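You operate a simulated robot arm through the tools that you are given. There is no shell and no other tool. Be economical: measure what you need, move in short steps, check, and stop when the job is done.

You run a simulated robot arm. Do the job below in one go: nothing can be reset, and whatever is moved stays where it is left.

TASK
Open the old brown book on to the steeper wedge and turn over the leaf with the yellow tab.
Fine: first stand the wedge close to the spine, slope toward the book; turn no further; lay just the glass weight on the open page last, not the cloth one; don't split the spine. Set down upright: what you pick out.

It is judged by the outcome, as a careful person would: the job done as asked, and still so three seconds after it is handed in. It fails if anything else is knocked over, pushed out of place, dropped, spilled or broken. Flat cloth is picked up by pressing the open fingertips on it (5 to 10 N) and closing them slowly along it; thin cloth reads only 2 to 8 mm in the jaws.

THE ROBOT
A 7-joint arm with a fingered hand on a trunk, on a base that drives. Base frame: it is fixed to the floor where the robot stands at the start and does not move with it; the origin is under the middle of the robot, x ahead of it, y to its left, z up. Readings come in mm, rad, newtons and seconds.
With the tool pointing down near the work surface it reaches from about 160 to 340 mm from the robot's upright axis, wherever it stands. Its first joint turns from -2.007 to 2.007 rad. Places, roughly: brown cloth weight [-1250, 1750, 250]; cover of the old brown book [600, 700, 800]; leaf with the yellow tab in the old brown book [600, 700, 800]; open page of the old brown book [600, 700, 800]. Payload 3.1 kg.
Tool frame: the origin (TCP) lies between the finger pads and is the grasp point; the fingertips stand 22 mm ahead of it; z points along the fingers, y is the line along which they close. Largest opening 112 mm; the body of the gripper starts 60 mm behind the TCP. The gripper is a hand of 3 fingers: y runs from the thumb to the fingers, the wrist lies at [0, 0, -218] in the tool frame.
Orientation is that of the tool frame in the base frame, as a unit quaternion [x, y, z, w]. With the fingers straight down and closing along the base's y, the tool's x points along the base's -x, its y along +y and its z along -z.

THE INTERFACE
- The arm moves only by the tool play_rows. Its argument "deltas" is a list of rows, each an object (a shift or turn left out is 0) with "slide": the shift along the base's x, y, z in mm, a list of three; "delta_rot": the turn, a rotation vector about the base's x, y, z in rad, a list of three. In form: [{"slide": [dx, dy, dz], "delta_rot": [ax, ay, az]}, ...]. A call has 1 to 20 rows; each row is the pose to reach, as a shift and turn from the pose commanded when the call began. A row lasts 0.2 s, in which the tool goes at most 50 mm and 0.15 rad; a call with a longer step from one row to the next is refused whole. Where a pose cannot be reached the arm comes as near as it can. A force on the tool above 40 N (or 10 N above the force at the start of the call, whichever is more), or a blocked arm, ends the call early, and 0.2 s more pass. In this call time passes only in rows, and 0.2 s behind the last. The reply holds the time, the measured pose of the TCP, the force on the tool along the base axes, the opening and the grip force, in the units named above and with some noise, with the torque about the TCP (base axes, N m) and any sound that the robot's microphone picked up.
- Cameras (640 x 400 px; columns grow to the right, rows downward): "scene" is now at [10.2, 168.9, 1556.8]; the picture's right is [0.23, -0.97, 0.00], its down [-0.80, -0.19, -0.57] and it looks along [0.56, 0.13, -0.82] (base axes); focal length 294 px, centre (320, 200). "wrist" rides on the gripper at [66, 3, -80] in the tool frame; the picture's right is [-0.05, 1.00, 0.00], its down [-0.77, -0.04, -0.64] and it looks along [-0.64, -0.03, 0.77] (tool axes); focal length 275 px, centre (320, 200). There is no depth. A picture from a camera that has moved, and an enlarged one, comes with that camera's place and axes in the base frame and with its lens.
- get_image(camera): a new picture of that camera. No time passes.
- move_column(by): slides the trunk up (or, below 0, down) by that many mm; the arm and the scene camera ride with it, the base frame stays. It gives what a move gives, with no picture.
- base_move(legs): drives the robot by 1 to 6 legs, each [ahead, left, turn to the left] in mm, mm and rad, along the robot's own axes; the way and the turn of a leg run together, so that a leg with both is an arc; at most 1500 mm and 3.142 rad a leg. The arm and the cameras ride along, it lands a little off, and it stops where it bumps. It gives what a move gives.
- finger_targets(finger1, finger2, thumb_bend): sets how far each is bent, from 0 (flat) to 100 (curled in); at 30 the hand is open as for a grip, at 70 the pads meet at the TCP. One left out holds its place. A second passes; each finger stops where it meets its share of the squeeze, and holds until it gets a number again. It is the only way to open and close the hand. It gives what a move gives, with no picture; readings hold the bend of each and the force on the fingers (four entries, about 0 where the hand has none), thumb and palm.
- pan_tilt(pan, tilt): turns the head with the scene camera to pan (to the left, within 2.705 rad either way) and tilt (down, from -0.506 to 1.204), counted from straight ahead of the robot. It gives what a move gives.
- zoom(camera, box): a new picture of the part [left, top, right, bottom] of that camera's present view, enlarged. No time passes.
- sign_off(): hands the job in; it is judged then, once.

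Work in short steps. Places have to be worked out from the pictures, the camera data and where the tool is seen: move nearer, look again, correct. Check each grasp and each placing, and mend what went wrong. You have 120 turns and 78 pictures in all, those below and enlarged ones among them. Open the gripper and draw the arm clear of the work before you hand the job in, unless the task says otherwise; then end with one line.

The tools are called as name(argument=value, ...) on one line, values as JSON. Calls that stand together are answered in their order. play_rows: Moves the arm, as the interface text tells. Its arguments: {"type":"object","properties":{"deltas":{"type":"array"}},"required":["deltas"]} The other tools are called the same way: move_column (by) slides the trunk up or down; finger_targets (finger1, finger2, thumb_bend) moves the fingers one by one; base_move (legs) drives the base; pan_tilt (pan, tilt) turns the head that bears the scene camera; get_image (camera) takes a picture; zoom (camera, box) takes an enlarged picture of a part of a camera's view; sign_off () hands the job in.

At the start:

```text
clock: 0.0
position: [272.7, 146.2, 1062.5]
ee_rot: [0.0, 1.0, 0.0, 0.0]
force: [0.1, -0.8, -0.2]
torque: [-0.01, -0.01, -0.02]
finger_gap: 111.9
grip_force: 0.1
shape: jaw
bend: [30.0, 30.0, 30.0]
finger forces: [0.0, 0.0, 0.0, 0.1, 0.0, 0.0]
trunk travel left (down, up): [-700.0, 290.0]
robot x, y, heading: [1.6, 1.5, -0.002]
head pan, tilt: [0.229, 0.96]
```

scene: 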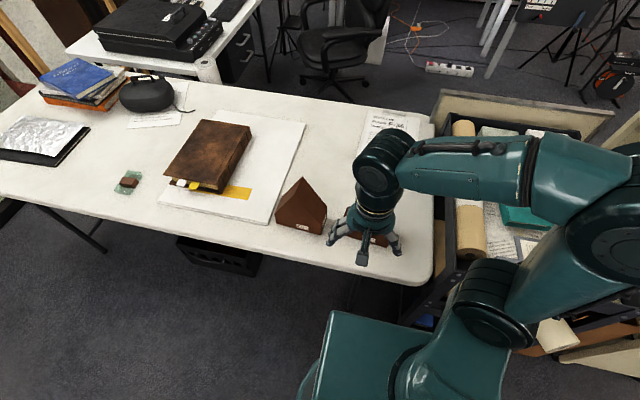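
wrist: 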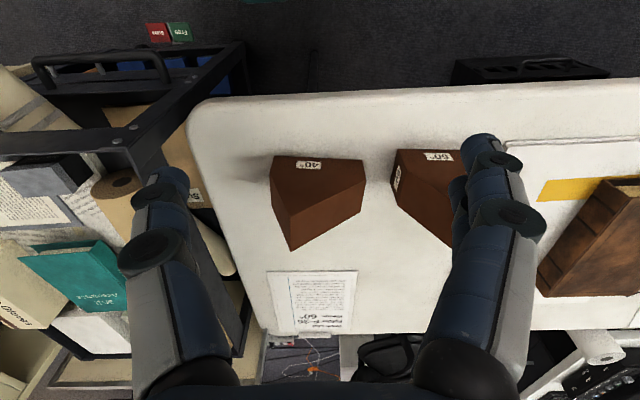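

The pictures show two wedges (labelled 40° and 60°), the book on a white board and a printed sheet. I zoom in to read the labels and the book's layout.

zoom(camera="scene", box=[80, 90, 340, 252])

zoom(camera="wrist", box=[220, 130, 540, 330])

```text
2.46 times, centred on (210, 171) of scene
camera zoom: at [10.2, 168.9, 1556.8], right [0.23, -0.97, 0.0], down [-0.8, -0.19, -0.57], along [0.56, 0.13, -0.82], focal length 725 px, centre (591, 271)
```

zoom: 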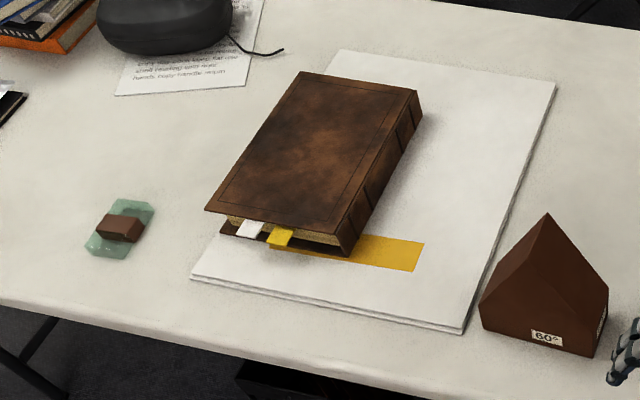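

```text
2.00 times, centred on (380, 230) of wrist
camera zoom: at [205.9, 148.3, 1143.6], right [0.05, 1.0, 0.0], down [0.77, -0.04, 0.64], along [0.64, -0.03, -0.77], focal length 551 px, centre (200, 140)
```

zoom: 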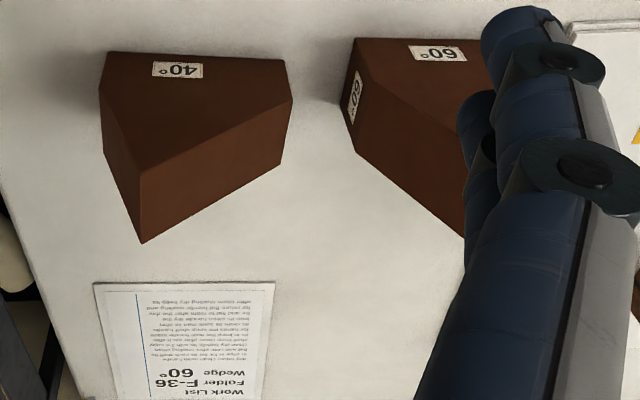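

The work list names the 60° wedge. I zoom on the green item left of the book and on the 60° wedge, and then look around for the weights.

zoom(camera="scene", box=[100, 160, 164, 200])

zoom(camera="scene", box=[260, 160, 356, 250])

pan_tilt(pan=1.9, tilt=0.6)

get_image(camera="scene")

```text
10.00 times, centred on (132, 180) of scene
camera zoom: at [10.2, 168.9, 1556.8], right [0.23, -0.97, 0.0], down [-0.8, -0.19, -0.57], along [0.56, 0.13, -0.82], focal length 2944 px, centre (2200, 400)
```

zoom: 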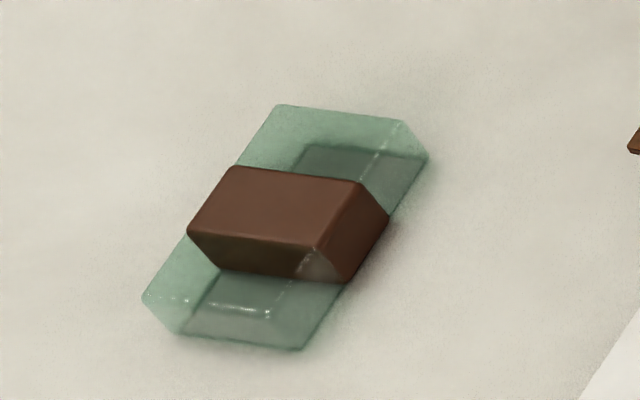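

```text
4.44 times, centred on (308, 205) of scene
camera zoom: at [10.2, 168.9, 1556.8], right [0.23, -0.97, 0.0], down [-0.8, -0.19, -0.57], along [0.56, 0.13, -0.82], focal length 1309 px, centre (373, 178)
```

zoom: 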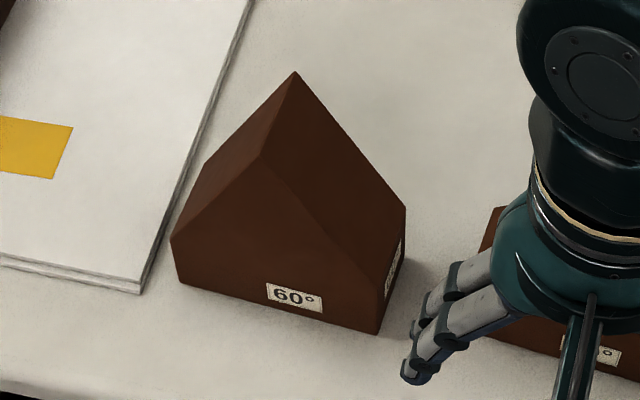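

```text
clock: 1.7
position: [272.4, 144.7, 1064.3]
ee_rot: [0.0, 1.0, 0.0, 0.0]
force: [0.0, -0.6, 0.6]
torque: [-0.01, 0.01, 0.01]
finger_gap: 111.9
grip_force: 0.1
shape: jaw
bend: [30.0, 30.0, 30.0]
finger forces: [0.0, 0.0, 0.0, 0.1, 0.1, 0.0]
trunk travel left (down, up): [-700.0, 290.0]
robot x, y, heading: [-1.2, -2.3, 0.001]
head pan, tilt: [1.901, 0.6]
```

```text
71 pictures are left
camera scene: at [-88.6, 236.2, 1586.0], right [0.95, 0.32, 0.0], down [0.18, -0.53, -0.82], along [-0.27, 0.78, -0.57], focal length 294 px, centre (320, 200)
```

scene: 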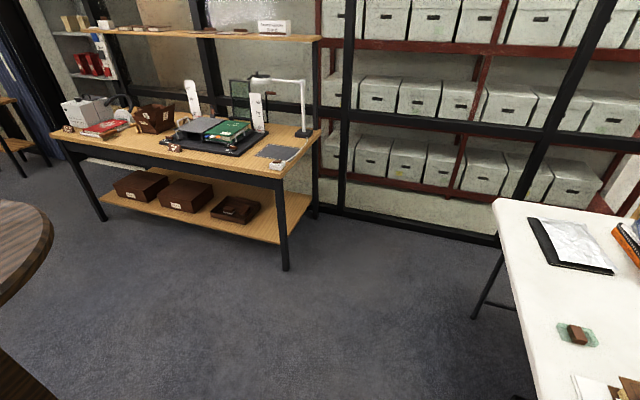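

The glass weight with a brown block on it lies on the table. A bench behind holds boxes near the place given for the cloth weight. I zoom on those boxes.

zoom(camera="scene", box=[100, 150, 290, 270])

zoom(camera="scene", box=[540, 300, 620, 360])

```text
3.33 times, centred on (195, 210) of scene
camera zoom: at [-88.6, 236.2, 1586.0], right [0.95, 0.32, 0.0], down [0.18, -0.53, -0.82], along [-0.27, 0.78, -0.57], focal length 982 px, centre (737, 167)
```

zoom: 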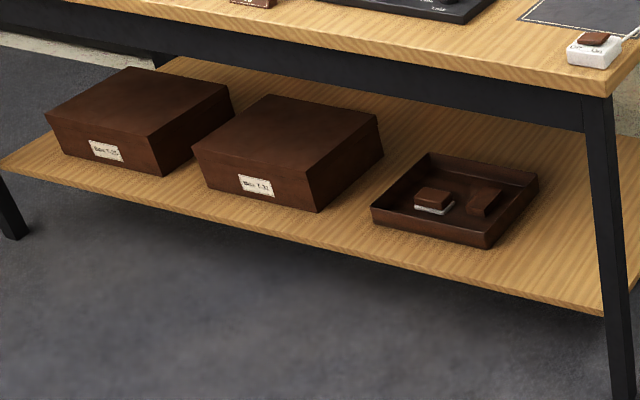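

```text
6.67 times, centred on (580, 330) of scene
camera zoom: at [-88.6, 236.2, 1586.0], right [0.95, 0.32, 0.0], down [0.18, -0.53, -0.82], along [-0.27, 0.78, -0.57], focal length 1963 px, centre (-1413, -667)
```

zoom: 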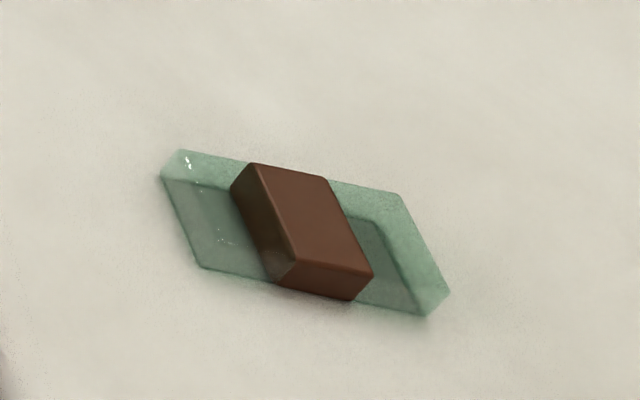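

The tray on the bench holds other weights, so the table one is the glass weight and its brown block is the knob. The book lies along x with its spine at y≈620, and the 60° wedge is a gable block near (470,338). I look down to see the base clearance to the table.

pan_tilt(pan=0.6, tilt=1.2)

get_image(camera="scene")

```text
clock: 3.2
position: [271.5, 144.8, 1064.1]
ee_rot: [0.0, 1.0, -0.001, 0.001]
force: [-1.0, 0.0, 0.0]
torque: [0.03, -0.04, 0.01]
finger_gap: 112.1
grip_force: 0.0
shape: jaw
bend: [30.0, 30.0, 30.0]
finger forces: [0.0, 0.0, 0.0, 0.1, 0.0, 0.1]
trunk travel left (down, up): [-700.0, 290.0]
robot x, y, heading: [-1.2, 1.1, 0.002]
head pan, tilt: [0.6, 1.201]
```

```text
68 pictures are left
camera scene: at [-13.9, 184.2, 1541.4], right [0.57, -0.82, 0.0], down [-0.77, -0.53, -0.36], along [0.3, 0.2, -0.93], focal length 294 px, centre (320, 200)
```

scene: 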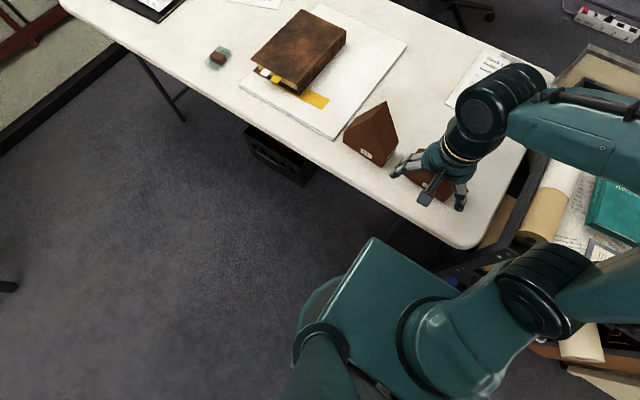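

The way to the left is clear, and there is a black crate under the table near (520,810). I drive left, then gently ahead, to bring the 60° wedge within reach.

base_move(legs=[[0, 260, 0], [150, 0, 0]])

get_image(camera="wrist")

get_image(camera="scene")

```text
clock: 6.0
position: [425.1, 408.8, 1063.3]
ee_rot: [-0.003, 1.0, 0.0, -0.001]
force: [-0.8, 0.1, 0.5]
torque: [-0.01, -0.02, -0.01]
finger_gap: 111.6
grip_force: 0.1
shape: jaw
bend: [30.0, 30.0, 30.0]
finger forces: [0.0, 0.0, 0.1, 0.0, 0.1, 0.0]
trunk travel left (down, up): [-700.0, 290.0]
robot x, y, heading: [150.7, 260.6, 0.007]
head pan, tilt: [0.6, 1.201]
```

```text
67 pictures are left
camera wrist: at [358.5, 410.0, 1143.4], right [0.04, 1.0, 0.0], down [0.77, -0.03, 0.64], along [0.63, -0.03, -0.77], focal length 275 px, centre (320, 200)
```

wrist: 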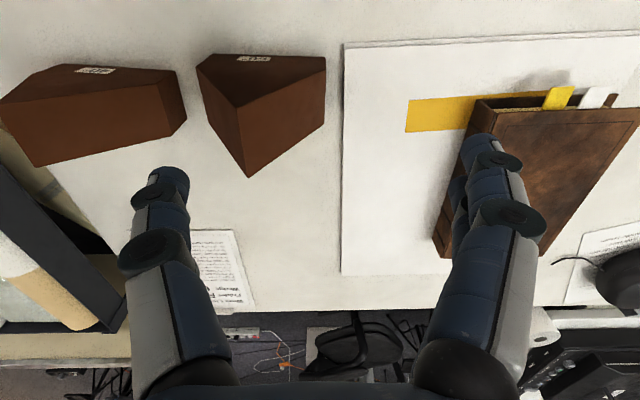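

```text
66 pictures are left
camera scene: at [138.9, 444.4, 1541.4], right [0.57, -0.82, 0.0], down [-0.77, -0.53, -0.36], along [0.3, 0.21, -0.93], focal length 294 px, centre (320, 200)
```

scene: 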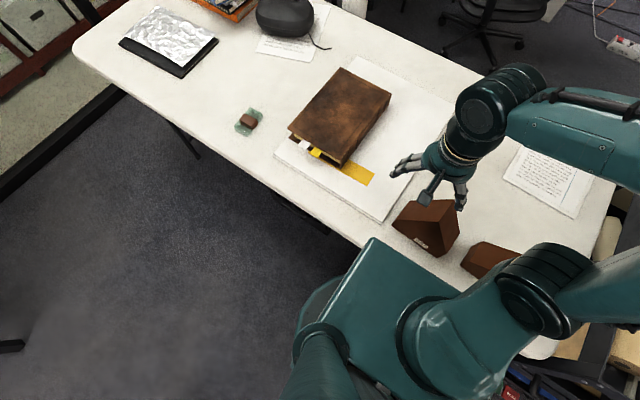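

No bump so far. From both cameras I put the wedge at x 438–503, y 255–410, with the ridge at z≈925 and running along x. I go a bit closer, with a small step to test clearance.

base_move(legs=[[70, 60, 0]])

pan_tilt(pan=0.0, tilt=1.2)

get_image(camera="scene")

```text
clock: 7.2
position: [495.3, 469.2, 1063.6]
ee_rot: [-0.005, 1.0, 0.0, 0.0]
force: [0.6, -0.1, 0.1]
torque: [-0.01, 0.0, -0.01]
finger_gap: 111.7
grip_force: 0.0
shape: jaw
bend: [30.0, 30.0, 30.0]
finger forces: [0.0, 0.1, 0.0, 0.0, 0.0, 0.1]
trunk travel left (down, up): [-700.0, 290.0]
robot x, y, heading: [223.4, 318.1, 0.007]
head pan, tilt: [0.6, 1.201]
```

```text
clock: 8.2
position: [495.1, 468.4, 1064.5]
ee_rot: [-0.004, 1.0, 0.0, 0.0]
force: [-0.4, 0.3, 0.8]
torque: [0.01, 0.0, 0.0]
finger_gap: 111.6
grip_force: 0.0
shape: jaw
bend: [30.0, 30.0, 30.0]
finger forces: [0.0, 0.1, 0.0, 0.1, 0.0, 0.0]
trunk travel left (down, up): [-700.0, 290.0]
robot x, y, heading: [220.1, 321.6, 0.006]
head pan, tilt: [0.0, 1.201]
```

```text
65 pictures are left
camera scene: at [217.7, 473.4, 1541.4], right [0.01, -1.0, 0.0], down [-0.93, -0.01, -0.36], along [0.36, 0.0, -0.93], focal length 294 px, centre (320, 200)
```

scene: 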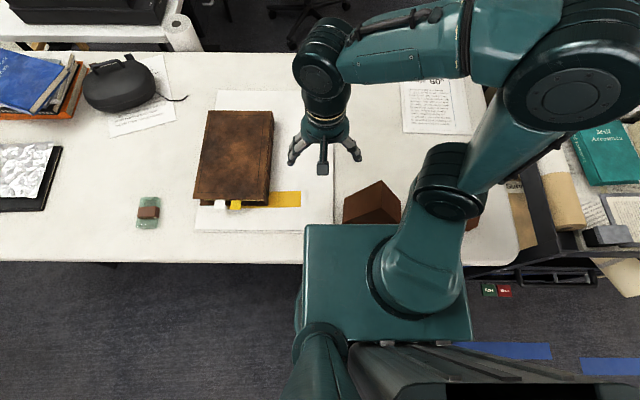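

The robot overhangs the table edge without trouble, and this view puts the spine at y≈613, x 492–788. I move the hand over the wedge and turn it 90° so that the fingers close along x.

play_rows(deltas=[{"slide": [-4, -20, 0], "delta_rot": [0, 0, 0.142]}, {"slide": [-8, -40, 0], "delta_rot": [0, 0, 0.285]}, {"slide": [-12, -60, 0], "delta_rot": [0, 0, 0.428]}, {"slide": [-16, -80, 0], "delta_rot": [0, 0, 0.571]}, {"slide": [-20, -100, 0], "delta_rot": [0, 0, 0.714]}, {"slide": [-22, -115, 0], "delta_rot": [0, 0, 0.857]}, {"slide": [-24, -132, 0], "delta_rot": [0, 0, 1.0]}, {"slide": [-24, -132, 0], "delta_rot": [0, 0, 1.142]}, {"slide": [-24, -132, 0], "delta_rot": [0, 0, 1.285]}, {"slide": [-24, -132, 0], "delta_rot": [0, 0, 1.428]}, {"slide": [-24, -132, 0], "delta_rot": [0, 0, 1.571]}])

get_image(camera="wrist")

```text
clock: 10.6
position: [470.8, 338.1, 1064.8]
ee_rot: [0.711, -0.703, 0.0, 0.0]
force: [-0.1, -0.1, -0.2]
torque: [-0.02, 0.0, 0.0]
finger_gap: 111.8
grip_force: 0.0
shape: jaw
bend: [30.0, 30.0, 30.0]
finger forces: [0.1, 0.0, 0.1, 0.0, 0.0, 0.1]
trunk travel left (down, up): [-700.0, 290.0]
robot x, y, heading: [227.5, 320.1, 0.007]
head pan, tilt: [0.0, 1.201]
```

```text
64 pictures are left
camera wrist: at [467.8, 270.5, 1144.1], right [-1.0, 0.03, 0.0], down [0.03, 0.77, 0.64], along [0.02, 0.64, -0.77], focal length 275 px, centre (320, 200)
```

wrist: 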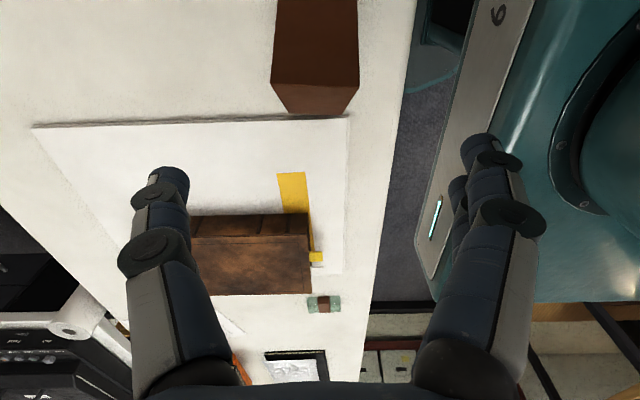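

The ridge shows at x 439–506, y≈335, but the robot's own shoulder box is close on the −x side. I back up 60 mm and shift the arm ahead by the same amount while lowering.

base_move(legs=[[-65, 0, 0]])

play_rows(deltas=[{"slide": [35, 0, 0]}, {"slide": [66, -1, 0]}, {"slide": [66, -1, -35]}, {"slide": [66, -1, -65]}])

get_image(camera="wrist")

```text
clock: 11.6
position: [404.9, 336.2, 1065.2]
ee_rot: [0.711, -0.703, 0.0, 0.0]
force: [-0.3, -0.3, 0.4]
torque: [0.0, 0.0, -0.01]
finger_gap: 111.9
grip_force: 0.0
shape: jaw
bend: [30.0, 30.0, 30.0]
finger forces: [0.1, 0.1, 0.0, 0.0, 0.0, 0.0]
trunk travel left (down, up): [-700.0, 290.0]
robot x, y, heading: [159.4, 318.8, 0.012]
head pan, tilt: [0.0, 1.201]
```

```text
clock: 12.6
position: [474.4, 336.4, 1001.4]
ee_rot: [0.711, -0.704, 0.0, 0.0]
force: [-0.2, -0.1, 0.4]
torque: [0.03, 0.01, 0.0]
finger_gap: 112.0
grip_force: 0.0
shape: jaw
bend: [30.0, 30.0, 30.0]
finger forces: [0.0, 0.1, 0.0, 0.1, 0.0, 0.0]
trunk travel left (down, up): [-700.0, 290.0]
robot x, y, heading: [156.1, 321.2, 0.01]
head pan, tilt: [0.0, 1.201]
```

```text
63 pictures are left
camera wrist: at [471.7, 270.1, 1080.9], right [-1.0, 0.04, 0.0], down [0.03, 0.77, 0.64], along [0.02, 0.64, -0.77], focal length 275 px, centre (320, 200)
```

wrist: 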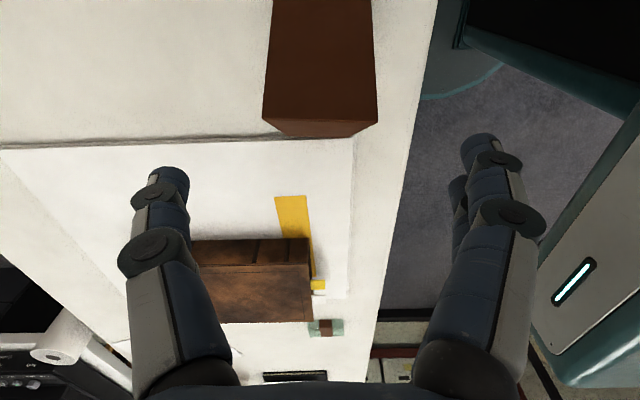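

The wedge is centred between the fingers. I lower to z≈885 and then close.

play_rows(deltas=[{"slide": [-2, -1, -30]}, {"slide": [-2, -1, -60]}, {"slide": [-2, -1, -90]}, {"slide": [-2, -1, -116]}])

finger_targets(finger1=60, finger2=60, thumb_bend=60)

get_image(camera="wrist")

```text
clock: 13.6
position: [471.1, 334.1, 886.9]
ee_rot: [0.711, -0.703, 0.001, -0.004]
force: [10.0, 2.4, 29.4]
torque: [-0.1, -0.36, -0.03]
finger_gap: 111.4
grip_force: 0.0
shape: jaw
bend: [30.0, 30.0, 30.0]
finger forces: [0.0, 2.8, 0.1, 0.1, 23.3, 0.1]
trunk travel left (down, up): [-700.0, 290.0]
robot x, y, heading: [157.5, 320.4, 0.009]
head pan, tilt: [0.0, 1.201]
```

```text
clock: 13.9
position: [472.8, 336.2, 887.4]
ee_rot: [0.711, -0.704, 0.002, -0.008]
force: [6.0, 1.4, 37.0]
torque: [-0.2, 0.35, 0.15]
finger_gap: 66.9
grip_force: 42.5
shape: fingers
bend: [46.0, 56.0, 58.0]
finger forces: [13.0, 22.3, 0.0, 0.1, 49.6, 0.0]
trunk travel left (down, up): [-700.0, 290.0]
robot x, y, heading: [157.5, 322.0, 0.011]
head pan, tilt: [0.0, 1.201]
stopped: the force on the tool passed its limit at 44 N (the readings are from after the stop); the commanded pose is now the measured one
```

```text
62 pictures are left
camera wrist: at [468.7, 270.1, 966.5], right [-1.0, 0.04, -0.01], down [0.02, 0.77, 0.64], along [0.03, 0.64, -0.77], focal length 275 px, centre (320, 200)
```

wrist: 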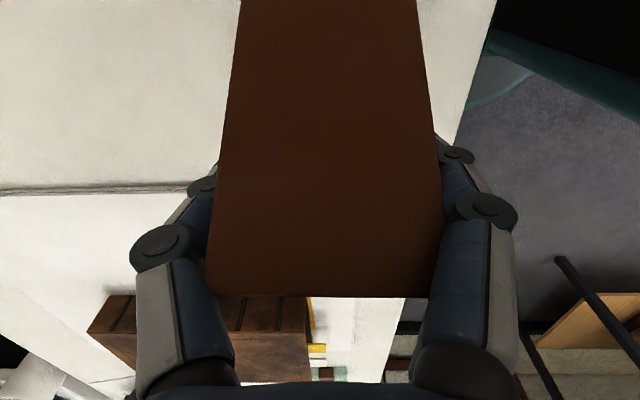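

The gap reads 66.9 with a grip of 42 N, so the hand holds the wedge, though it is pressing down. I ease up to unload and see whether it lifts.

play_rows(deltas=[{"slide": [0, 0, 3]}, {"slide": [0, 0, 8]}])

```text
clock: 14.5
position: [470.1, 333.9, 893.6]
ee_rot: [0.71, -0.704, 0.0, -0.003]
force: [-1.0, 0.2, -0.6]
torque: [0.01, -0.01, -0.01]
finger_gap: 66.3
grip_force: 32.2
shape: fingers
bend: [46.0, 56.0, 57.0]
finger forces: [14.1, 17.3, 0.0, 0.0, 33.7, 0.0]
trunk travel left (down, up): [-700.0, 290.0]
robot x, y, heading: [160.3, 320.8, 0.008]
head pan, tilt: [0.0, 1.201]
```

The readings are calm now. I lift another 40 mm and check the weight.

play_rows(deltas=[{"slide": [0, 0, 12]}, {"slide": [0, 0, 28]}, {"slide": [0, 0, 45]}])

get_image(camera="wrist")

get_image(camera="scene")

```text
clock: 15.3
position: [470.4, 334.2, 939.3]
ee_rot: [0.712, -0.702, 0.001, -0.004]
force: [0.8, 0.0, 0.4]
torque: [-0.02, 0.03, 0.02]
finger_gap: 66.3
grip_force: 31.1
shape: fingers
bend: [46.0, 55.0, 57.0]
finger forces: [13.5, 16.6, 0.0, 0.0, 31.5, 0.0]
trunk travel left (down, up): [-700.0, 290.0]
robot x, y, heading: [156.8, 319.7, 0.012]
head pan, tilt: [0.0, 1.201]
```

```text
61 pictures are left
camera wrist: at [466.4, 267.3, 1019.7], right [-1.0, 0.04, -0.01], down [0.02, 0.77, 0.64], along [0.03, 0.64, -0.77], focal length 275 px, centre (320, 200)
```

wrist: 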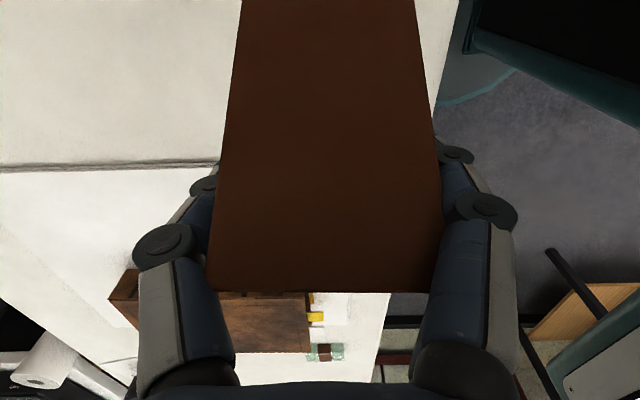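

```text
60 pictures are left
camera scene: at [152.4, 472.2, 1541.4], right [0.01, -1.0, 0.0], down [-0.93, -0.01, -0.36], along [0.36, 0.0, -0.93], focal length 294 px, centre (320, 200)
```

scene: 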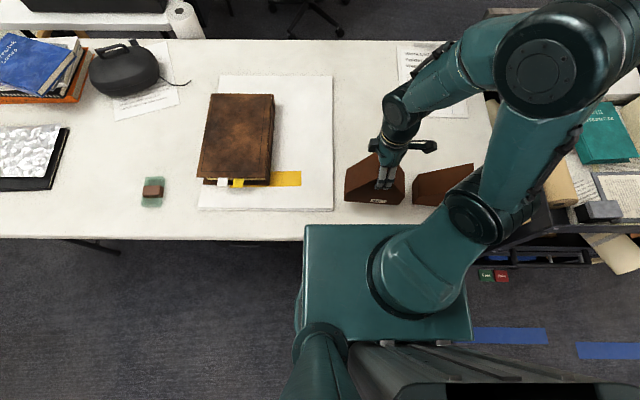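

The wedge hangs upright in the hand. I raise it a little and drive ahead and left so that the spine side of the book comes into reach.

play_rows(deltas=[{"slide": [0, 0, 15]}, {"slide": [0, 0, 35]}])

base_move(legs=[[0, 100, 0], [90, 0, 0], [90, 0, 0]])

get_image(camera="scene")

```text
clock: 15.9
position: [469.3, 336.4, 975.1]
ee_rot: [0.711, -0.703, 0.001, -0.004]
force: [-0.2, 0.6, -0.7]
torque: [0.02, -0.04, -0.02]
finger_gap: 66.1
grip_force: 29.5
shape: fingers
bend: [46.0, 55.0, 57.0]
finger forces: [13.1, 15.9, 0.0, 0.0, 30.0, 0.0]
trunk travel left (down, up): [-700.0, 290.0]
robot x, y, heading: [152.8, 320.7, 0.014]
head pan, tilt: [0.0, 1.201]
```

```text
clock: 18.4
position: [634.9, 421.0, 975.4]
ee_rot: [0.709, -0.705, 0.001, -0.004]
force: [0.0, -0.7, -1.0]
torque: [0.05, 0.01, -0.02]
finger_gap: 66.2
grip_force: 29.4
shape: fingers
bend: [46.0, 55.0, 57.0]
finger forces: [13.1, 15.7, 0.1, 0.1, 29.1, 0.0]
trunk travel left (down, up): [-700.0, 290.0]
robot x, y, heading: [325.9, 407.0, 0.008]
head pan, tilt: [0.0, 1.201]
```

```text
59 pictures are left
camera scene: at [318.9, 557.9, 1541.6], right [0.01, -1.0, 0.0], down [-0.93, -0.01, -0.36], along [0.36, 0.0, -0.93], focal length 294 px, centre (320, 200)
```

scene: 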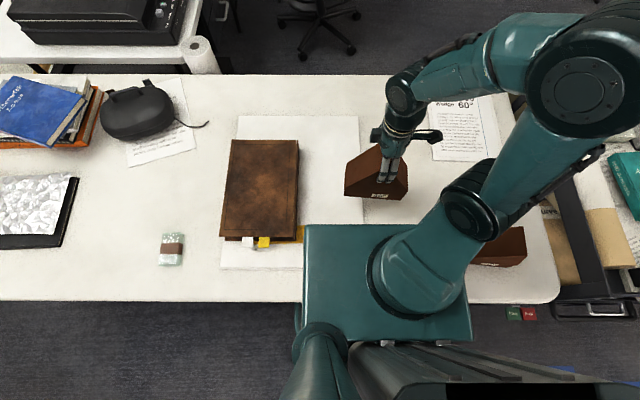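

The wedge hangs at about (635,421) and the spine reads y≈615. I slide toward the spine and look with the wrist camera.

play_rows(deltas=[{"slide": [2, 30, 0]}, {"slide": [3, 60, 0]}, {"slide": [4, 92, 0]}])

get_image(camera="wrist")

zoom(camera="scene", box=[200, 100, 440, 250])

```text
clock: 19.2
position: [639.1, 513.5, 977.3]
ee_rot: [0.709, -0.705, 0.0, -0.003]
force: [0.0, -0.4, -0.4]
torque: [-0.01, -0.04, -0.01]
finger_gap: 65.7
grip_force: 28.7
shape: fingers
bend: [46.0, 55.0, 57.0]
finger forces: [12.8, 15.4, 0.0, 0.0, 28.1, 0.0]
trunk travel left (down, up): [-700.0, 290.0]
robot x, y, heading: [322.2, 408.3, 0.005]
head pan, tilt: [0.0, 1.201]
```

```text
58 pictures are left
camera wrist: at [636.1, 448.0, 1055.9], right [-1.0, 0.04, -0.01], down [0.03, 0.77, 0.64], along [0.03, 0.64, -0.77], focal length 275 px, centre (320, 200)
```

wrist: 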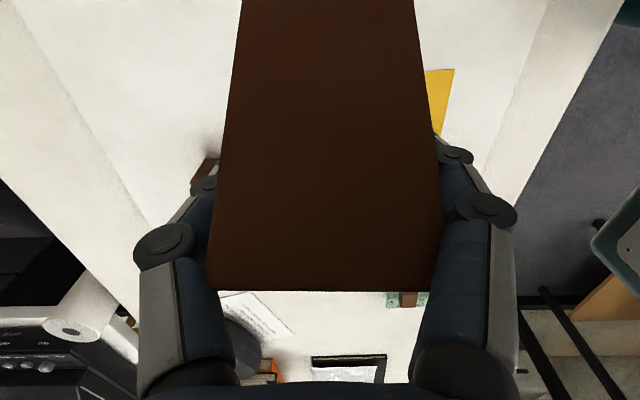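

```text
2.67 times, centred on (320, 175) of scene
camera zoom: at [319.5, 560.5, 1541.2], right [0.01, -1.0, 0.0], down [-0.93, -0.01, -0.36], along [0.36, 0.0, -0.93], focal length 785 px, centre (320, 267)
```

zoom: 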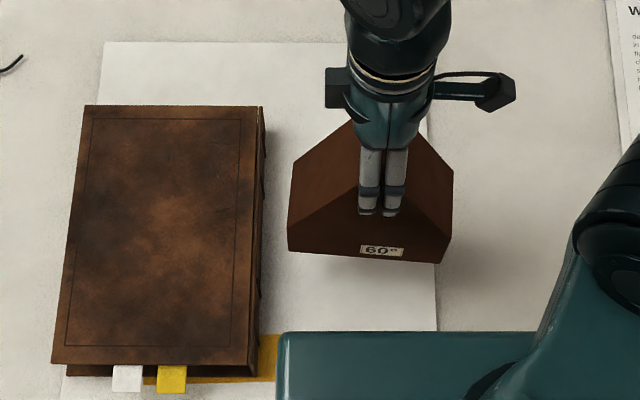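

The wedge sits turned about 0.07 rad clockwise, and its near edge is at y≈590 against a spine at ≈616. I turn it +0.07, shift +18 in y and lower 55 mm.

play_rows(deltas=[{"slide": [0, 9, 0], "delta_rot": [0, 0, 0.035]}, {"slide": [0, 18, 0], "delta_rot": [0, 0, 0.07]}, {"slide": [0, 18, -20], "delta_rot": [0, 0, 0.07]}, {"slide": [0, 18, -40], "delta_rot": [0, 0, 0.07]}, {"slide": [0, 18, -55], "delta_rot": [0, 0, 0.07]}])

zoom(camera="scene", box=[200, 100, 440, 250])

```text
clock: 20.4
position: [640.3, 531.7, 920.8]
ee_rot: [0.733, -0.68, 0.0, -0.004]
force: [0.2, -1.0, -0.1]
torque: [-0.01, 0.01, 0.01]
finger_gap: 66.1
grip_force: 26.1
shape: fingers
bend: [46.0, 55.0, 57.0]
finger forces: [12.0, 14.2, 0.1, 0.0, 26.1, 0.1]
trunk travel left (down, up): [-700.0, 290.0]
robot x, y, heading: [324.0, 402.7, 0.002]
head pan, tilt: [0.0, 1.201]
```

```text
2.67 times, centred on (320, 175) of scene
camera zoom: at [319.2, 558.9, 1541.4], right [0.01, -1.0, 0.0], down [-0.93, -0.01, -0.36], along [0.36, 0.0, -0.93], focal length 785 px, centre (320, 267)
```

zoom: 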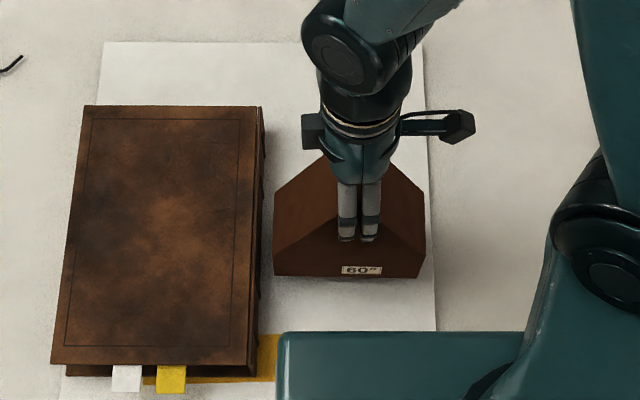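

The wedge is now square to the book with a gap of about 12 mm. I nudge it 4 mm closer and lower in small steps until contact.

play_rows(deltas=[{"slide": [0, 4, -5]}, {"slide": [0, 4, -10]}, {"slide": [0, 4, -14]}, {"slide": [0, 4, -17]}])

zoom(camera="scene", box=[240, 150, 400, 250])

```text
clock: 21.4
position: [640.7, 534.5, 904.0]
ee_rot: [0.734, -0.679, 0.0, -0.005]
force: [-1.7, 0.7, -1.1]
torque: [-0.01, -0.02, -0.02]
finger_gap: 66.5
grip_force: 26.0
shape: fingers
bend: [46.0, 55.0, 56.0]
finger forces: [11.8, 14.0, 0.0, 0.0, 25.9, 0.1]
trunk travel left (down, up): [-700.0, 290.0]
robot x, y, heading: [320.4, 402.2, 0.003]
head pan, tilt: [0.0, 1.201]
```

```text
4.00 times, centred on (320, 200) of scene
camera zoom: at [318.9, 558.6, 1541.4], right [0.01, -1.0, 0.0], down [-0.93, -0.01, -0.36], along [0.36, 0.0, -0.93], focal length 1178 px, centre (320, 200)
```

zoom: 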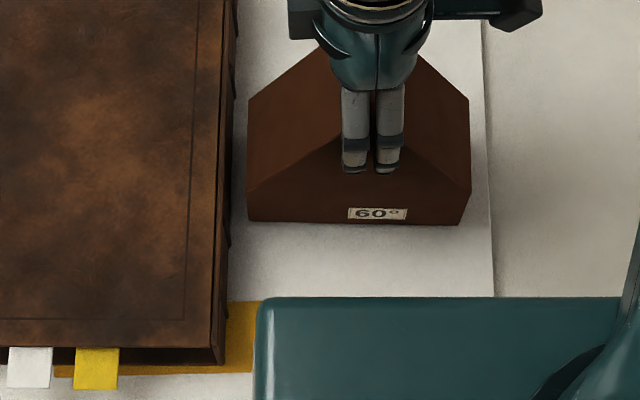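

No contact yet. I carry on lowering in 1.5–2 mm steps.

play_rows(deltas=[{"slide": [0, 2, -2]}, {"slide": [0, 4, -4]}, {"slide": [0, 4, -6]}, {"slide": [0, 4, -8]}, {"slide": [0, 4, -10]}, {"slide": [0, 4, -12]}, {"slide": [0, 4, -14]}])

```text
clock: 22.3
position: [640.5, 539.3, 900.0]
ee_rot: [0.733, -0.68, 0.0, -0.009]
force: [3.4, -1.9, 37.0]
torque: [-0.68, 0.7, 0.2]
finger_gap: 66.4
grip_force: 34.6
shape: fingers
bend: [46.0, 55.0, 57.0]
finger forces: [13.3, 19.6, 0.0, 0.0, 37.0, 0.1]
trunk travel left (down, up): [-700.0, 290.0]
robot x, y, heading: [326.2, 404.4, 0.006]
head pan, tilt: [0.0, 1.201]
stopped in row 4: the force on the tool passed its limit at 46 N (the readings are from after the stop); the commanded pose is now the measured one
```

Contact at z≈900, so the wedge is on the board. I unload slightly, open the hand and retreat straight up.

play_rows(deltas=[{"slide": [0, 0, 1]}, {"slide": [0, 0, 2]}])

finger_targets(finger1=30, finger2=30, thumb_bend=30)

play_rows(deltas=[{"slide": [0, 0, 10]}, {"slide": [0, 0, 40]}, {"slide": [0, 0, 80]}, {"slide": [0, 0, 120]}, {"slide": [0, 0, 160]}])

get_image(camera="wrist")

zoom(camera="scene", box=[200, 100, 440, 250])

```text
clock: 22.9
position: [639.3, 540.3, 900.5]
ee_rot: [0.733, -0.68, 0.0, -0.007]
force: [3.4, -2.3, 29.4]
torque: [-0.6, 0.5, 0.12]
finger_gap: 66.3
grip_force: 32.6
shape: fingers
bend: [47.0, 55.0, 57.0]
finger forces: [12.5, 18.1, 0.0, 0.1, 34.7, 0.0]
trunk travel left (down, up): [-700.0, 290.0]
robot x, y, heading: [320.5, 403.6, 0.006]
head pan, tilt: [0.0, 1.201]
```

```text
clock: 23.9
position: [642.1, 541.4, 899.7]
ee_rot: [0.733, -0.68, 0.001, -0.007]
force: [1.5, 0.3, 0.8]
torque: [0.01, 0.01, 0.02]
finger_gap: 111.7
grip_force: 0.4
shape: fingers
bend: [30.0, 30.0, 30.0]
finger forces: [0.1, 0.0, 0.1, 0.0, 0.3, 0.0]
trunk travel left (down, up): [-700.0, 290.0]
robot x, y, heading: [323.0, 408.5, 0.004]
head pan, tilt: [0.0, 1.201]
```

```text
clock: 25.1
position: [640.7, 538.6, 1063.8]
ee_rot: [0.733, -0.681, -0.001, -0.008]
force: [-0.4, 0.4, 0.3]
torque: [0.03, 0.01, -0.02]
finger_gap: 111.6
grip_force: 0.1
shape: fingers
bend: [30.0, 30.0, 30.0]
finger forces: [0.1, 0.0, 0.1, 0.1, 0.1, 0.0]
trunk travel left (down, up): [-700.0, 290.0]
robot x, y, heading: [327.7, 405.9, 0.006]
head pan, tilt: [0.0, 1.201]
```

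```text
54 pictures are left
camera wrist: at [641.7, 471.1, 1142.1], right [-1.0, -0.03, -0.01], down [-0.03, 0.76, 0.64], along [-0.01, 0.64, -0.77], focal length 275 px, centre (320, 200)
```

wrist: 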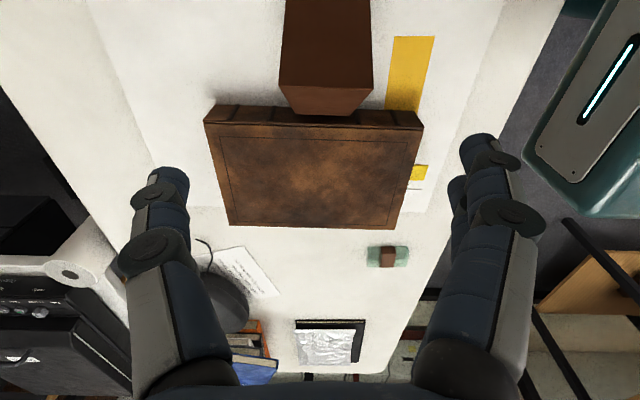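

```text
2.67 times, centred on (320, 175) of scene
camera zoom: at [318.5, 558.1, 1541.5], right [0.01, -1.0, 0.0], down [-0.93, -0.01, -0.36], along [0.36, 0.0, -0.93], focal length 785 px, centre (320, 267)
```

zoom: 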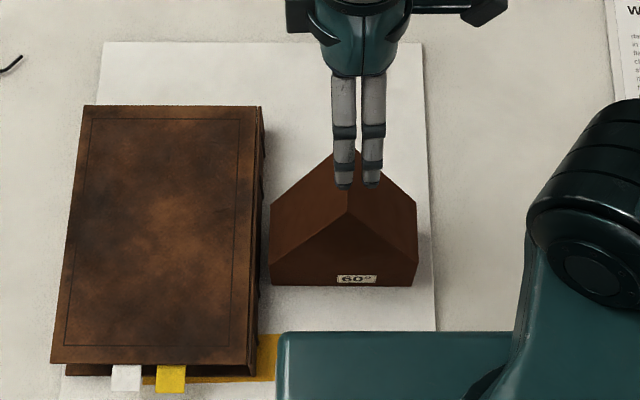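

The wedge stands close along the spine with its slope toward the book. Next I look closely at the cover edges and tabs.

zoom(camera="scene", box=[216, 215, 312, 275])

zoom(camera="wrist", box=[340, 110, 440, 240])

```text
6.67 times, centred on (264, 245) of scene
camera zoom: at [318.5, 558.1, 1541.5], right [0.01, -1.0, 0.0], down [-0.93, -0.01, -0.36], along [0.36, 0.0, -0.93], focal length 1963 px, centre (693, -100)
```

zoom: 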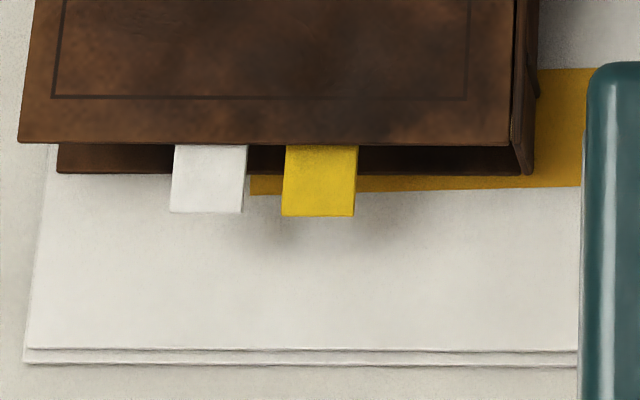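

```text
3.08 times, centred on (390, 175) of wrist
camera zoom: at [641.7, 471.1, 1142.1], right [-1.0, -0.03, -0.01], down [-0.03, 0.76, 0.64], along [-0.01, 0.64, -0.77], focal length 847 px, centre (105, 277)
```

zoom: 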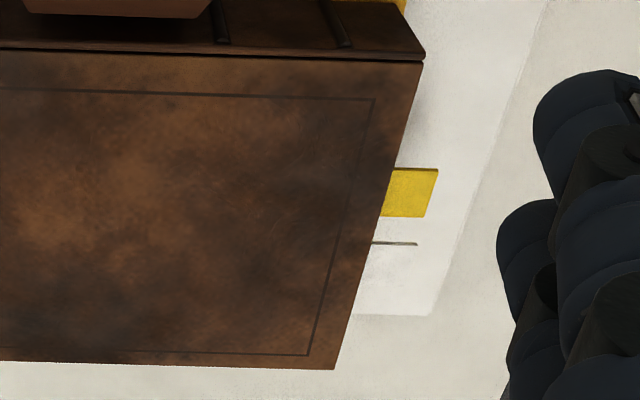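

Both tabs stick out about 27 mm at the near edge: yellow at y≈701, white at y≈744. I'll grip the cover at its near fore corner with the hand pitched forward, so I back off and move left.

base_move(legs=[[-260, 0, 0], [0, 280, 0]])

play_rows(deltas=[{"slide": [0, 0, 0], "delta_rot": [0, -0.14, 0]}, {"slide": [0, 0, 0], "delta_rot": [0, -0.28, 0]}, {"slide": [0, 0, 0], "delta_rot": [0, -0.42, 0]}, {"slide": [0, 0, 0], "delta_rot": [0, -0.56, 0]}, {"slide": [0, 0, 0], "delta_rot": [0, -0.7, 0]}, {"slide": [0, 0, 0], "delta_rot": [0, -0.84, 0]}, {"slide": [0, 0, 0], "delta_rot": [0, -0.98, 0]}, {"slide": [0, 0, 0], "delta_rot": [0, -1.1, 0]}])

get_image(camera="wrist")

get_image(camera="scene")

```text
clock: 28.6
position: [382.2, 825.5, 1061.6]
ee_rot: [0.732, -0.681, 0.001, -0.007]
force: [-0.9, 0.3, 0.2]
torque: [-0.01, -0.03, 0.02]
finger_gap: 112.0
grip_force: 0.0
shape: fingers
bend: [30.0, 30.0, 30.0]
finger forces: [0.0, 0.0, 0.0, 0.1, 0.0, 0.2]
trunk travel left (down, up): [-700.0, 290.0]
robot x, y, heading: [68.1, 695.1, 0.004]
head pan, tilt: [0.0, 1.201]
```

```text
clock: 30.4
position: [384.3, 824.4, 1062.3]
ee_rot: [0.624, -0.577, 0.383, -0.363]
force: [-0.4, -0.4, 0.3]
torque: [-0.01, 0.01, -0.01]
finger_gap: 111.5
grip_force: 0.2
shape: fingers
bend: [30.0, 30.0, 30.0]
finger forces: [0.0, 0.0, 0.0, 0.0, 0.0, 0.1]
trunk travel left (down, up): [-700.0, 290.0]
robot x, y, heading: [66.3, 693.6, -0.002]
head pan, tilt: [0.0, 1.201]
```

```text
50 pictures are left
camera wrist: at [311.6, 757.6, 1098.8], right [-0.44, -0.02, -0.9], down [-0.59, 0.76, 0.27], along [0.68, 0.64, -0.35], focal length 275 px, centre (320, 200)
```

wrist: 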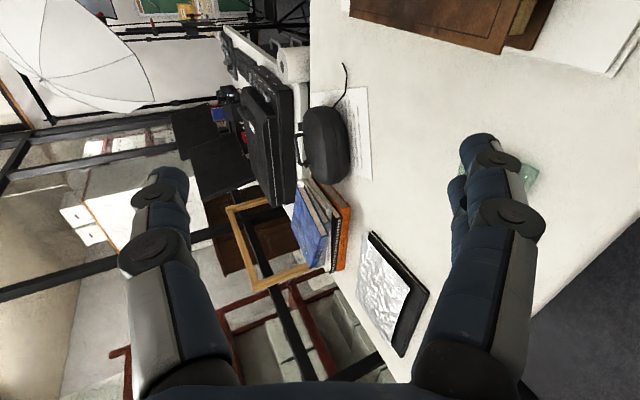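

```text
49 pictures are left
camera scene: at [59.9, 846.0, 1541.4], right [0.0, -1.0, 0.0], down [-0.93, 0.0, -0.36], along [0.36, 0.0, -0.93], focal length 294 px, centre (320, 200)
```

scene: 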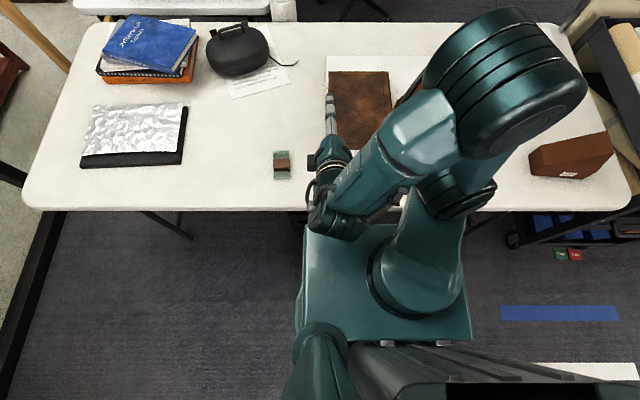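

The pitched pose is reachable. I bring the hand toward the cover's near fore corner from above and in front, and look.

play_rows(deltas=[{"slide": [5, -5, -40], "delta_rot": [0, 0, -0.02]}, {"slide": [10, -10, -80], "delta_rot": [0, 0, -0.04]}, {"slide": [20, -15, -120], "delta_rot": [0, 0, -0.06]}, {"slide": [30, -20, -160], "delta_rot": [0, 0, -0.07]}, {"slide": [40, -25, -190], "delta_rot": [0, 0, -0.07]}])

get_image(camera="wrist")

```text
clock: 31.4
position: [406.6, 835.5, 951.8]
ee_rot: [-0.569, 0.648, -0.319, 0.393]
force: [0.7, -0.4, -0.5]
torque: [0.0, 0.0, 0.0]
finger_gap: 111.4
grip_force: 0.0
shape: fingers
bend: [30.0, 30.0, 30.0]
finger forces: [0.1, 0.0, 0.1, 0.0, 0.1, 0.0]
trunk travel left (down, up): [-700.0, 290.0]
robot x, y, heading: [67.3, 691.7, 0.002]
head pan, tilt: [0.0, 1.201]
stopped in row 4: the arm was blocked; the commanded pose is now the measured one
```

```text
48 pictures are left
camera wrist: at [331.2, 767.2, 978.1], right [-0.48, 0.19, -0.85], down [-0.5, 0.73, 0.45], along [0.71, 0.65, -0.26], focal length 275 px, centre (320, 200)
```

wrist: 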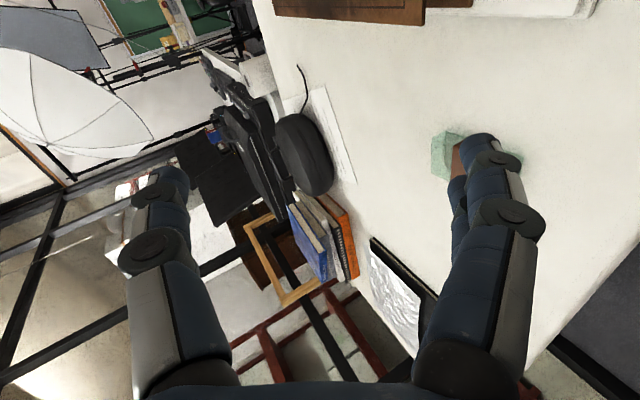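

The arm is blocked in that posture. I raise it again, level the roll, and use the trunk to go down instead.

play_rows(deltas=[{"slide": [0, 0, 40]}, {"slide": [0, -5, 80], "delta_rot": [-0.07, 0, 0.02]}, {"slide": [0, -15, 110], "delta_rot": [-0.147, 0, 0.043]}, {"slide": [0, -25, 110], "delta_rot": [-0.147, 0, 0.043]}])

move_column(by=-190)

get_image(camera="wrist")

```text
clock: 32.4
position: [404.8, 810.2, 1062.3]
ee_rot: [0.614, -0.607, 0.357, -0.356]
force: [0.1, -1.1, 0.5]
torque: [0.01, 0.0, 0.0]
finger_gap: 111.4
grip_force: 0.0
shape: fingers
bend: [30.0, 30.0, 30.0]
finger forces: [0.1, 0.0, 0.0, 0.0, 0.0, 0.1]
trunk travel left (down, up): [-700.0, 290.0]
robot x, y, heading: [62.6, 694.2, 0.004]
head pan, tilt: [0.0, 1.201]
```

```text
clock: 34.4
position: [405.2, 811.2, 872.2]
ee_rot: [0.614, -0.608, 0.357, -0.356]
force: [0.1, 0.1, 0.0]
torque: [0.03, -0.03, 0.0]
finger_gap: 111.4
grip_force: 0.0
shape: fingers
bend: [30.0, 30.0, 30.0]
finger forces: [0.0, 0.1, 0.1, 0.0, 0.1, 0.0]
trunk travel left (down, up): [-510.0, 480.0]
robot x, y, heading: [65.1, 691.8, 0.006]
head pan, tilt: [0.0, 1.201]
```

```text
47 pictures are left
camera wrist: at [333.7, 744.1, 908.4], right [-0.49, 0.04, -0.87], down [-0.54, 0.77, 0.34], along [0.68, 0.64, -0.36], focal length 275 px, centre (320, 200)
```

wrist: 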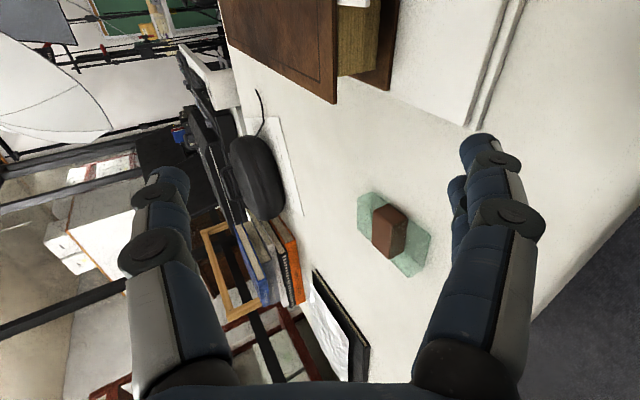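

Now I see the cover's corner with the page block set back. I zoom in on it.

zoom(camera="wrist", box=[250, 0, 442, 120])

```text
3.33 times, centred on (346, 60) of wrist
camera zoom: at [333.7, 744.1, 908.4], right [-0.49, 0.04, -0.87], down [-0.54, 0.77, 0.34], along [0.68, 0.64, -0.36], focal length 918 px, centre (233, 667)
```

zoom: 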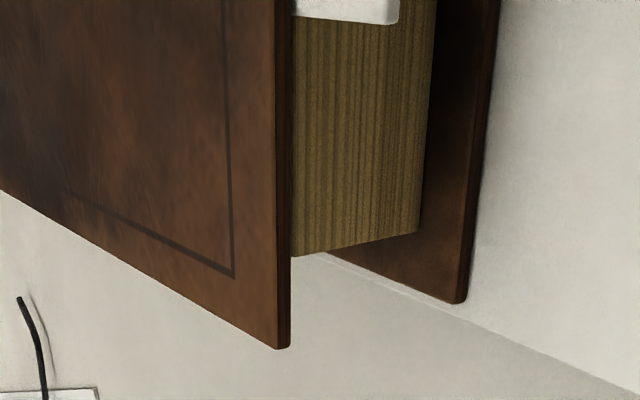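

The cover (z≈807) overhangs the page block by about 12 mm at both edges, which is enough for a fingertip pinch at the near edge around y≈788, left of the white tab. I part-close the fingers and come level in front of the edge.

finger_targets(finger1=56, finger2=56, thumb_bend=56)

move_column(by=-55)

play_rows(deltas=[{"slide": [5, -12, 0]}, {"slide": [15, -23, 0]}, {"slide": [35, -23, 0]}])

get_image(camera="wrist")

```text
clock: 35.4
position: [405.4, 811.9, 871.3]
ee_rot: [0.614, -0.608, 0.356, -0.356]
force: [-0.4, 1.3, 0.1]
torque: [-0.03, 0.0, -0.03]
finger_gap: 38.7
grip_force: 0.1
shape: fingers
bend: [56.0, 56.0, 56.0]
finger forces: [0.0, 0.0, 0.1, 0.0, 0.0, 0.0]
trunk travel left (down, up): [-510.0, 480.0]
robot x, y, heading: [64.5, 691.5, -0.004]
head pan, tilt: [0.0, 1.201]
```

```text
clock: 36.4
position: [404.9, 810.3, 816.6]
ee_rot: [0.613, -0.608, 0.356, -0.357]
force: [0.1, -0.1, 0.5]
torque: [-0.01, 0.02, 0.01]
finger_gap: 39.0
grip_force: 0.1
shape: fingers
bend: [56.0, 56.0, 56.0]
finger forces: [0.0, 0.1, 0.1, 0.0, 0.0, 0.1]
trunk travel left (down, up): [-455.0, 535.0]
robot x, y, heading: [64.0, 693.9, 0.004]
head pan, tilt: [0.0, 1.201]
```

```text
clock: 37.2
position: [439.5, 789.6, 816.3]
ee_rot: [0.614, -0.608, 0.356, -0.356]
force: [-0.5, 0.0, 0.1]
torque: [0.0, -0.03, 0.0]
finger_gap: 38.8
grip_force: 0.1
shape: fingers
bend: [56.0, 56.0, 56.0]
finger forces: [0.0, 0.0, 0.0, 0.0, 0.0, 0.0]
trunk travel left (down, up): [-455.0, 535.0]
robot x, y, heading: [64.3, 692.3, 0.002]
head pan, tilt: [0.0, 1.201]
```

```text
45 pictures are left
camera wrist: at [368.4, 723.4, 852.6], right [-0.49, 0.04, -0.87], down [-0.54, 0.77, 0.34], along [0.68, 0.64, -0.36], focal length 275 px, centre (320, 200)
```

wrist: 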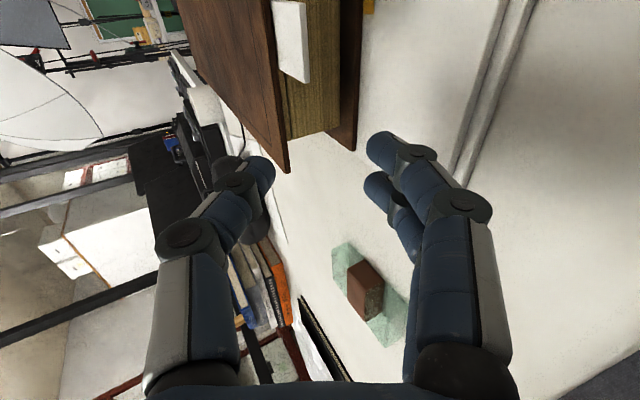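

The geometry agrees with the picture: the cover edge will pass between the thumb (above) and the fingers (below). I move forward 41 mm and check before closing.

play_rows(deltas=[{"slide": [12, -1, -1]}, {"slide": [24, -1, -1]}, {"slide": [34, -1, -1]}, {"slide": [41, -1, -1]}])

get_image(camera="wrist")

```text
clock: 38.2
position: [482.2, 786.3, 814.4]
ee_rot: [0.613, -0.609, 0.356, -0.356]
force: [0.7, 0.5, -0.1]
torque: [-0.01, -0.02, 0.01]
finger_gap: 38.5
grip_force: 0.1
shape: fingers
bend: [56.0, 56.0, 56.0]
finger forces: [0.1, 0.1, 0.0, 0.1, 0.1, 0.0]
trunk travel left (down, up): [-455.0, 535.0]
robot x, y, heading: [67.4, 692.9, 0.003]
head pan, tilt: [0.0, 1.201]
```

```text
44 pictures are left
camera wrist: at [410.4, 720.1, 851.9], right [-0.49, 0.04, -0.87], down [-0.54, 0.77, 0.34], along [0.68, 0.64, -0.36], focal length 275 px, centre (320, 200)
```

wrist: 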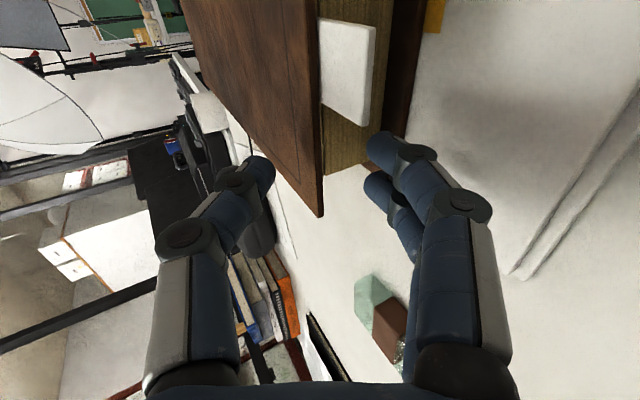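

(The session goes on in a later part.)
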